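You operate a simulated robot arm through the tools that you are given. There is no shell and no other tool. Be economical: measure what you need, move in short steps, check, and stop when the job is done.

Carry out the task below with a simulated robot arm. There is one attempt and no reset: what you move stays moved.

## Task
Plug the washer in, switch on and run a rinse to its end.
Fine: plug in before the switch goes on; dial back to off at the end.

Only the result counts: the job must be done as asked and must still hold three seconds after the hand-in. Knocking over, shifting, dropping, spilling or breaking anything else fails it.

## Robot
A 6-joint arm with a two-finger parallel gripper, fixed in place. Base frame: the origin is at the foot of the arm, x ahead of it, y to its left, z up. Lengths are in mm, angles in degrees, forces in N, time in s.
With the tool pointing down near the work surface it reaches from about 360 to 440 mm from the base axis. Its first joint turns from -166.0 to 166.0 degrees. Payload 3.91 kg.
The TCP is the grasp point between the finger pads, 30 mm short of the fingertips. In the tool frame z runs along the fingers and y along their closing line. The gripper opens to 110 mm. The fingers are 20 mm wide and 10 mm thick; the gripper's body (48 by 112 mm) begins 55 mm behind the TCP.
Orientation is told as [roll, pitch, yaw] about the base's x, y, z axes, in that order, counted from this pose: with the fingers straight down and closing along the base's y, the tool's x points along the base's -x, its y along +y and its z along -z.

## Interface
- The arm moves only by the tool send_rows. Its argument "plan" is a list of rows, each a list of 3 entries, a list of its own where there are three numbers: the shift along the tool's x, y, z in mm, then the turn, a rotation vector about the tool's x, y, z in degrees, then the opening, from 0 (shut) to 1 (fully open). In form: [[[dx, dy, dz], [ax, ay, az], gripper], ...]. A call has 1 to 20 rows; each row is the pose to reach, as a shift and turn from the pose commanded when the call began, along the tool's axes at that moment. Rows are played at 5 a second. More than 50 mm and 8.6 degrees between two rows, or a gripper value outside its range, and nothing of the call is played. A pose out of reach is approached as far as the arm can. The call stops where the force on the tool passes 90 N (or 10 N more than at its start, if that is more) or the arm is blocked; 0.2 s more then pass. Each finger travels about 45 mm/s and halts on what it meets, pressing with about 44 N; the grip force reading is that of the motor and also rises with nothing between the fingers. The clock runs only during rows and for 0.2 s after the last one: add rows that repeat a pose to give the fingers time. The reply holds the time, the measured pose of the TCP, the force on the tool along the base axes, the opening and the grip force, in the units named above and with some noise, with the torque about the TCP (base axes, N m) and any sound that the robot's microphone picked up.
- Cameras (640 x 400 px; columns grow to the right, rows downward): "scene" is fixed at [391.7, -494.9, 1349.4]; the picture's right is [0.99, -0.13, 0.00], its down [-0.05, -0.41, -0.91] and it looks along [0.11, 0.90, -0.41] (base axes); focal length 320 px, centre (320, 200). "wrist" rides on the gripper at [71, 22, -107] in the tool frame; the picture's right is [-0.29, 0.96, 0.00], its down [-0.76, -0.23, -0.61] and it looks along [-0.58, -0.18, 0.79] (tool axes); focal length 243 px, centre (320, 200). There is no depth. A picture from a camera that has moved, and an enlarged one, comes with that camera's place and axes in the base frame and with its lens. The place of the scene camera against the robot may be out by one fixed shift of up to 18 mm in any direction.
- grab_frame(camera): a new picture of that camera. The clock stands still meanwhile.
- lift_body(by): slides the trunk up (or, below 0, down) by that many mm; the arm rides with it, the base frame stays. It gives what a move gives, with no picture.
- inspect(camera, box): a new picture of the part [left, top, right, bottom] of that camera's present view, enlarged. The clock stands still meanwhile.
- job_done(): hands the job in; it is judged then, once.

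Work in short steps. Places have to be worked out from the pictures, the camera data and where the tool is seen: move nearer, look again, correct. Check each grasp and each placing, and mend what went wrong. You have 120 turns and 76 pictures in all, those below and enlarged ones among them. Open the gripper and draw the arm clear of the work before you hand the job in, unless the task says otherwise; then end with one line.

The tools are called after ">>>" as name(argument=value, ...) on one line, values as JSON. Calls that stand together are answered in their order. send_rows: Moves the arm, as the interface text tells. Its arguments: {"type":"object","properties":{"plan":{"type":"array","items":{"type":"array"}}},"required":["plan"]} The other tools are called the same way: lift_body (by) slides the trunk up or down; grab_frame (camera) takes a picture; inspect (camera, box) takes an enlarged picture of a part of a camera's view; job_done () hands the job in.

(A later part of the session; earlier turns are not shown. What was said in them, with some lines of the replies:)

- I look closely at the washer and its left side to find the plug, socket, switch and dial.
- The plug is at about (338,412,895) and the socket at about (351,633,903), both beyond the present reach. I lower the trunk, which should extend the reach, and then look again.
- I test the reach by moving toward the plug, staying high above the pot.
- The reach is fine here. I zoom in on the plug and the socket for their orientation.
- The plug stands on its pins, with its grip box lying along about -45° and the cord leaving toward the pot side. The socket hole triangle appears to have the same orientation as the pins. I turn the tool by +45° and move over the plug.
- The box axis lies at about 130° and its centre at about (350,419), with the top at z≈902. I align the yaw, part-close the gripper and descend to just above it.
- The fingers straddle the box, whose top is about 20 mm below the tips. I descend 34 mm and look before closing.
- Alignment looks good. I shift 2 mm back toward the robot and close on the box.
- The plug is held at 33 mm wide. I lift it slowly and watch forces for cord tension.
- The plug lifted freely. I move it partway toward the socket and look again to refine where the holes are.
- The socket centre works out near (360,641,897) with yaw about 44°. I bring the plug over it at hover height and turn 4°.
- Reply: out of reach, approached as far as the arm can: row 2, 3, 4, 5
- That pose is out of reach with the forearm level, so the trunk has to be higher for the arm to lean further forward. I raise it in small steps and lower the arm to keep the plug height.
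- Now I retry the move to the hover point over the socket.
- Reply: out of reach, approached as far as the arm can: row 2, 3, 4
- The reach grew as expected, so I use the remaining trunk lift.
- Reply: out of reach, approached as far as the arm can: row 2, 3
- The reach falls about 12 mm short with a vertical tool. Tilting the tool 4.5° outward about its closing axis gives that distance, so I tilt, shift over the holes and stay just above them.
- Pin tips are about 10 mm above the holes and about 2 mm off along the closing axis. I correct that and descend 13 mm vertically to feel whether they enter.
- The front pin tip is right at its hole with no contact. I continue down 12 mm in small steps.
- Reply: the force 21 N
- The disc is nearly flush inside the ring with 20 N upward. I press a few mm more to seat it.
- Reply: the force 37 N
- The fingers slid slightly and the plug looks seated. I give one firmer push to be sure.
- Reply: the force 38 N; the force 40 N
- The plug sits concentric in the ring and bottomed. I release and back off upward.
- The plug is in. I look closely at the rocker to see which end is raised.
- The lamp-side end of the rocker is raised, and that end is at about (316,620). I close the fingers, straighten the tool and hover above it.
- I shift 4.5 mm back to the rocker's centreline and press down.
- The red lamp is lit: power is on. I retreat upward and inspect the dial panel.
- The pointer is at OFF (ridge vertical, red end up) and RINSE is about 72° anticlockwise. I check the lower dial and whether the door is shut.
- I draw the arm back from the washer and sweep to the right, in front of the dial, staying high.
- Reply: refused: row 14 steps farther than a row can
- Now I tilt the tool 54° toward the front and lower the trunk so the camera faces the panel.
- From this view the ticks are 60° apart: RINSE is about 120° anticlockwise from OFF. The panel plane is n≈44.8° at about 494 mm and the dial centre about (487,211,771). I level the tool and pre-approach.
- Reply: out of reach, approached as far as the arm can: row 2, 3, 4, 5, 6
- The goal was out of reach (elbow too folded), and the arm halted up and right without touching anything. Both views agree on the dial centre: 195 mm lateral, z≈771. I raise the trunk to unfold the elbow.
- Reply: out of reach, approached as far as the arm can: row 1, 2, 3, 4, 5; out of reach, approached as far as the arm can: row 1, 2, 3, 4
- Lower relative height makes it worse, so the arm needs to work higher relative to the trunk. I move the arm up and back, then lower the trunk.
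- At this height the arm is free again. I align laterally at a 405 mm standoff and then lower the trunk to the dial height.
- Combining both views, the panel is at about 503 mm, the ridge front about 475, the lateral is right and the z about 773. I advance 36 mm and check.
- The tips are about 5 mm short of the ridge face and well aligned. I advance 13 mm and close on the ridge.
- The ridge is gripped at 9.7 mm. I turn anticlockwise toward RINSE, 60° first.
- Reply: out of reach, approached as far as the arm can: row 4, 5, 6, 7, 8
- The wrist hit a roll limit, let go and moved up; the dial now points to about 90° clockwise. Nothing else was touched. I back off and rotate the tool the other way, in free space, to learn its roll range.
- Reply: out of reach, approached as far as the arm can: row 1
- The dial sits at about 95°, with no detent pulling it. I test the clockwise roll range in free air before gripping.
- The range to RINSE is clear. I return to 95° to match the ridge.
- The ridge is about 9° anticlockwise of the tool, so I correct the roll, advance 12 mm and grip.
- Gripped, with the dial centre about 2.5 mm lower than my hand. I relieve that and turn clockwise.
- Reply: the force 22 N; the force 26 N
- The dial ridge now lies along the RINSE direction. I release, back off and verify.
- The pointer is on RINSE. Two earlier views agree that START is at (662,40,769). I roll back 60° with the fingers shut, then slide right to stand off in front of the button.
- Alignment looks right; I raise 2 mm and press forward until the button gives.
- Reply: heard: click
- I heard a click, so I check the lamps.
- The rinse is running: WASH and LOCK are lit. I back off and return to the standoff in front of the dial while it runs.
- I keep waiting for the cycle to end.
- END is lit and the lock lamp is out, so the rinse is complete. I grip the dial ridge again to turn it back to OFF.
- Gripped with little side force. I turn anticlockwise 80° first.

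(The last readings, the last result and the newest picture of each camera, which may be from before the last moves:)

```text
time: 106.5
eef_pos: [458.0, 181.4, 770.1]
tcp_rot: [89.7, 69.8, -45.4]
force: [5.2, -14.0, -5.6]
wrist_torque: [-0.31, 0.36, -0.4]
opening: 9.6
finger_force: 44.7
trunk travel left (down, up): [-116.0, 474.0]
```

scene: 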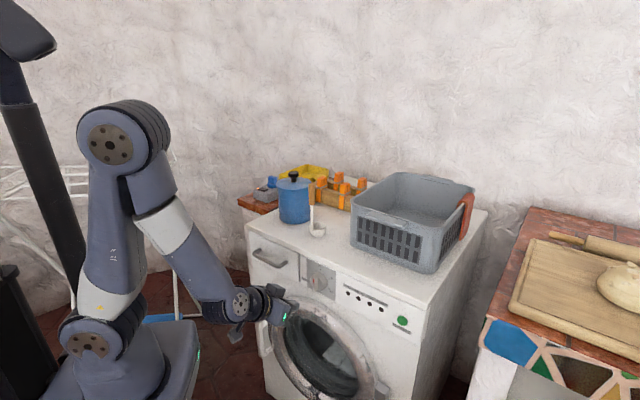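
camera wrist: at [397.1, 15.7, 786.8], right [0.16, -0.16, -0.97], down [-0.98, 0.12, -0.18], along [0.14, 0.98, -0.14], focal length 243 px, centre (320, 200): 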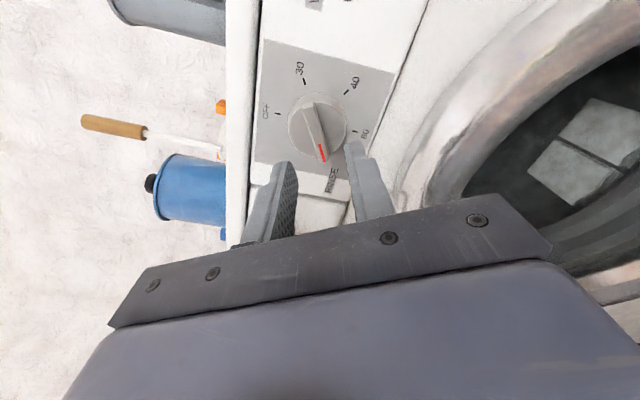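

>>> send_rows(plan=[[[0, 0, 0], [0, 0, -7], 0], [[0, 0, 0], [0, 0, -14], 0], [[0, 0, 0], [0, 0, -21], 0], [[0, 0, 0], [0, 0, -28], 0], [[0, 0, 0], [0, 0, -35], 0], [[0, 0, 0], [0, 0, -42], 0], [[0, 0, 0], [0, 0, -49], 0], [[0, 0, 0], [0, 0, -56], 0], [[0, 0, 0], [0, 0, -63], 0], [[0, 0, 0], [0, 0, -70], 0], [[0, 0, 0], [0, 0, -77], 0], [[0, 0, 0], [0, 0, -80], 0]])

>>> send_rows(plan=[[[0, 0, 0], [0, 0, -7], 0], [[0, 0, 0], [0, 0, -14], 0], [[0, 0, 0], [0, 0, -21], 0], [[0, 0, 0], [0, 0, -28], 0], [[0, 0, 0], [0, 0, -35], 0], [[0, 0, 0], [0, 0, -42], 0], [[0, 0, 0], [0, 0, -49], 0], [[0, 0, 0], [0, 0, -56], 0], [[0, 0, 0], [0, 0, -63], 0], [[0, 0, 0], [0, 0, -70], 0]])

>>> inspect(camera="scene", box=[288, 255, 352, 295])

```text
time: 109.1
eef_pos: [457.5, 180.7, 770.4]
tcp_rot: [90.0, -10.0, -45.3]
force: [22.3, -22.1, 11.3]
wrist_torque: [0.17, -0.19, -1.19]
opening: 9.4
finger_force: 45.0
trunk travel left (down, up): [-116.0, 474.0]
```

```text
time: 111.3
eef_pos: [458.0, 182.1, 773.3]
tcp_rot: [91.5, -80.2, -46.7]
force: [20.5, -13.3, 21.0]
wrist_torque: [0.63, -0.64, -0.57]
opening: 9.3
finger_force: 46.0
trunk travel left (down, up): [-116.0, 474.0]
```

```text
10.00 times, centred on (320, 275) of scene
camera zoom: at [391.7, -494.9, 1349.4], right [0.99, -0.13, 0.0], down [-0.05, -0.41, -0.91], along [0.11, 0.9, -0.41], focal length 3201 px, centre (320, -550)
```

zoom: 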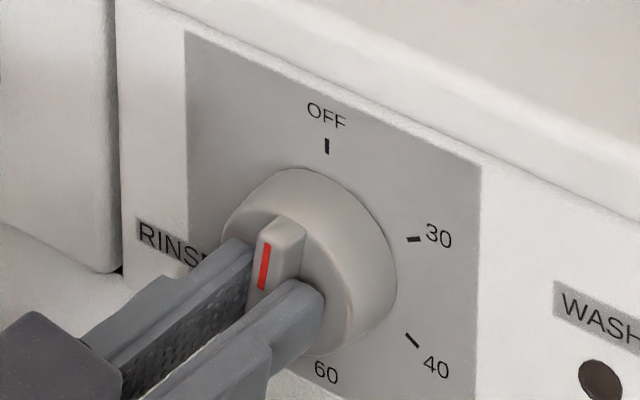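

About 10° remain. I finish the turn to OFF while easing the side load.

>>> send_rows(plan=[[[-1, -0.6, 0], [0, 0, -4], 0], [[-1.7, -1.2, 0], [0, 0, -8], 0], [[-1.7, -1.2, 0], [0, 0, -10], 0], [[-1.7, -1.2, 0], [0, 0, -10], 0]])

>>> inspect(camera="scene", box=[288, 255, 352, 295])

```text
time: 112.3
eef_pos: [456.1, 181.7, 773.4]
tcp_rot: [-95.9, -89.8, 140.9]
force: [11.4, -0.7, 14.3]
wrist_torque: [1.25, -1.04, -0.24]
opening: 9.5
finger_force: 44.7
trunk travel left (down, up): [-116.0, 474.0]
```

```text
10.00 times, centred on (320, 275) of scene
camera zoom: at [391.7, -494.9, 1349.4], right [0.99, -0.13, 0.0], down [-0.05, -0.41, -0.91], along [0.11, 0.9, -0.41], focal length 3201 px, centre (320, -550)
```

zoom: 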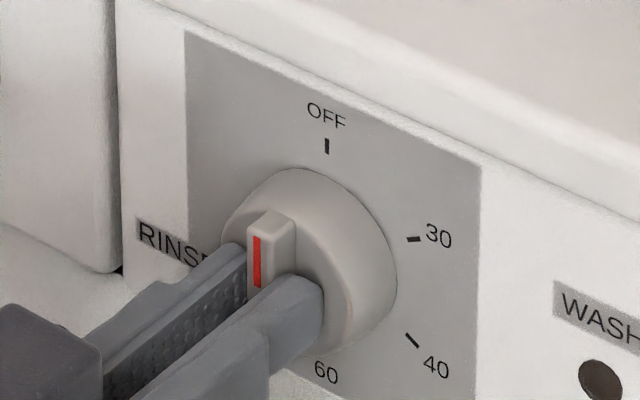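

The pointer is vertical at OFF, as at the start. I release and draw straight back.

>>> send_rows(plan=[[[0, 0, 0], [0, 0, 0], 0.35], [[0, 0, 0], [0, 0, 0], 0.35], [[0, 0, 0], [0, 0, 0], 0.35], [[0, 0, -15], [0, 0, 0], 0.35], [[0, 0, -30], [0, 0, 0], 0.35], [[0, 0, -50], [0, 0, 0], 0.35], [[0, 0, -50], [0, 0, 0], 0.35]])

>>> inspect(camera="scene", box=[288, 255, 352, 295])

>>> grab_frame(camera="scene")

```text
time: 113.9
eef_pos: [421.7, 145.1, 771.3]
tcp_rot: [-57.4, -89.9, 102.4]
force: [0.6, -0.8, -0.9]
wrist_torque: [0.0, 0.0, 0.0]
opening: 38.6
finger_force: 0.0
trunk travel left (down, up): [-116.0, 474.0]
```

```text
10.00 times, centred on (320, 275) of scene
camera zoom: at [391.7, -494.9, 1349.4], right [0.99, -0.13, 0.0], down [-0.05, -0.41, -0.91], along [0.11, 0.9, -0.41], focal length 3201 px, centre (320, -550)
```

zoom: 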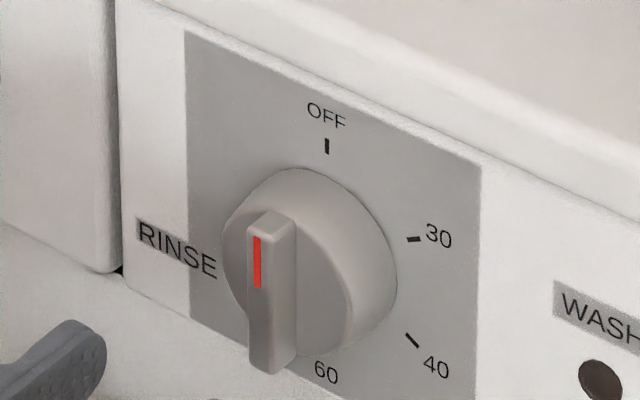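

```text
5 pictures are left
```

scene: 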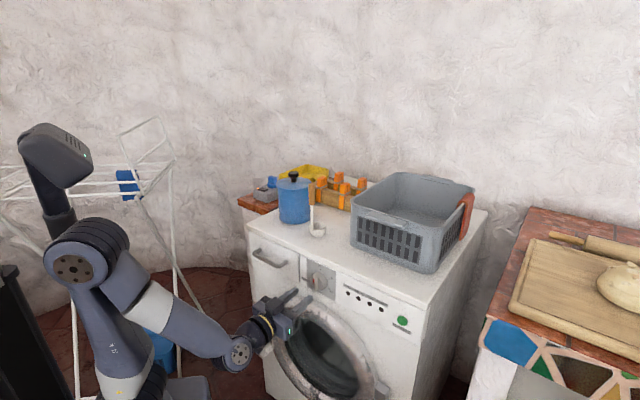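

The dial is at OFF and the scene is undisturbed. I open the gripper, draw a bit further back and check the plug once more.

>>> send_rows(plan=[[[0, 0, -15], [0, 0, 0], 0.6], [[0, 0, -30], [0, 0, 0], 1], [[0, 0, -30], [0, 0, 0], 1], [[0, 0, -30], [0, 0, 0], 1]])

>>> inspect(camera="scene", box=[240, 165, 304, 205])

>>> inspect(camera="scene", box=[230, 245, 422, 365])

```text
time: 114.9
eef_pos: [399.8, 124.5, 773.2]
tcp_rot: [-61.3, -89.8, 106.2]
force: [0.0, -0.9, 0.3]
wrist_torque: [-0.01, 0.02, -0.03]
opening: 110.0
finger_force: 0.0
trunk travel left (down, up): [-116.0, 474.0]
```

```text
10.00 times, centred on (272, 185) of scene
camera zoom: at [391.7, -494.9, 1349.4], right [0.99, -0.13, 0.0], down [-0.05, -0.41, -0.91], along [0.11, 0.9, -0.41], focal length 3201 px, centre (800, 350)
```

zoom: 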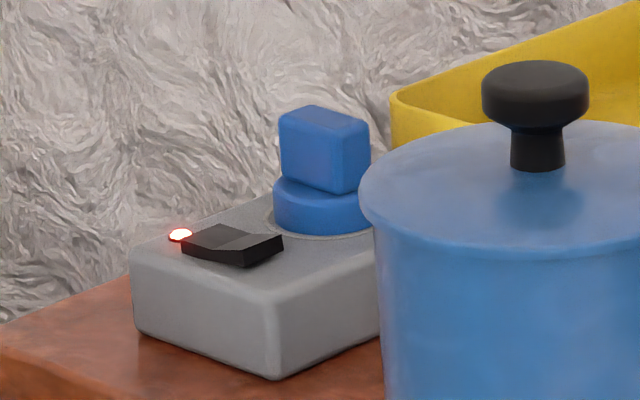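

```text
3.33 times, centred on (326, 305) of scene
camera zoom: at [391.7, -494.9, 1349.4], right [0.99, -0.13, 0.0], down [-0.05, -0.41, -0.91], along [0.11, 0.9, -0.41], focal length 1067 px, centre (300, -150)
```

zoom: 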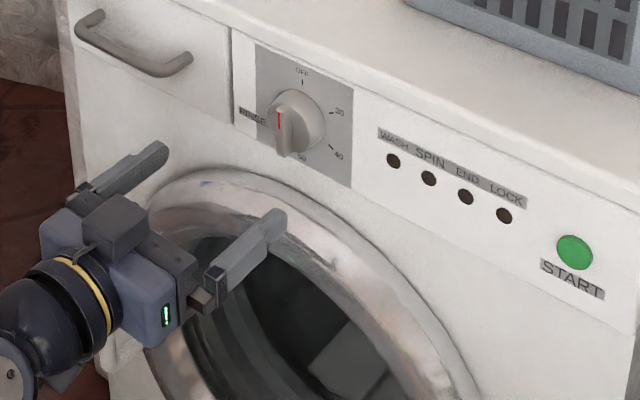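

The plug is in, the power lamp is lit, the rinse ran to END and the dial is at OFF. The arm is clear, so I hand in.

>>> job_done()

```text
The job is handed in.
```

I plugged in the washer, switched it on, ran the rinse until the END lamp lit, and turned the dial back to OFF; the job is handed in.
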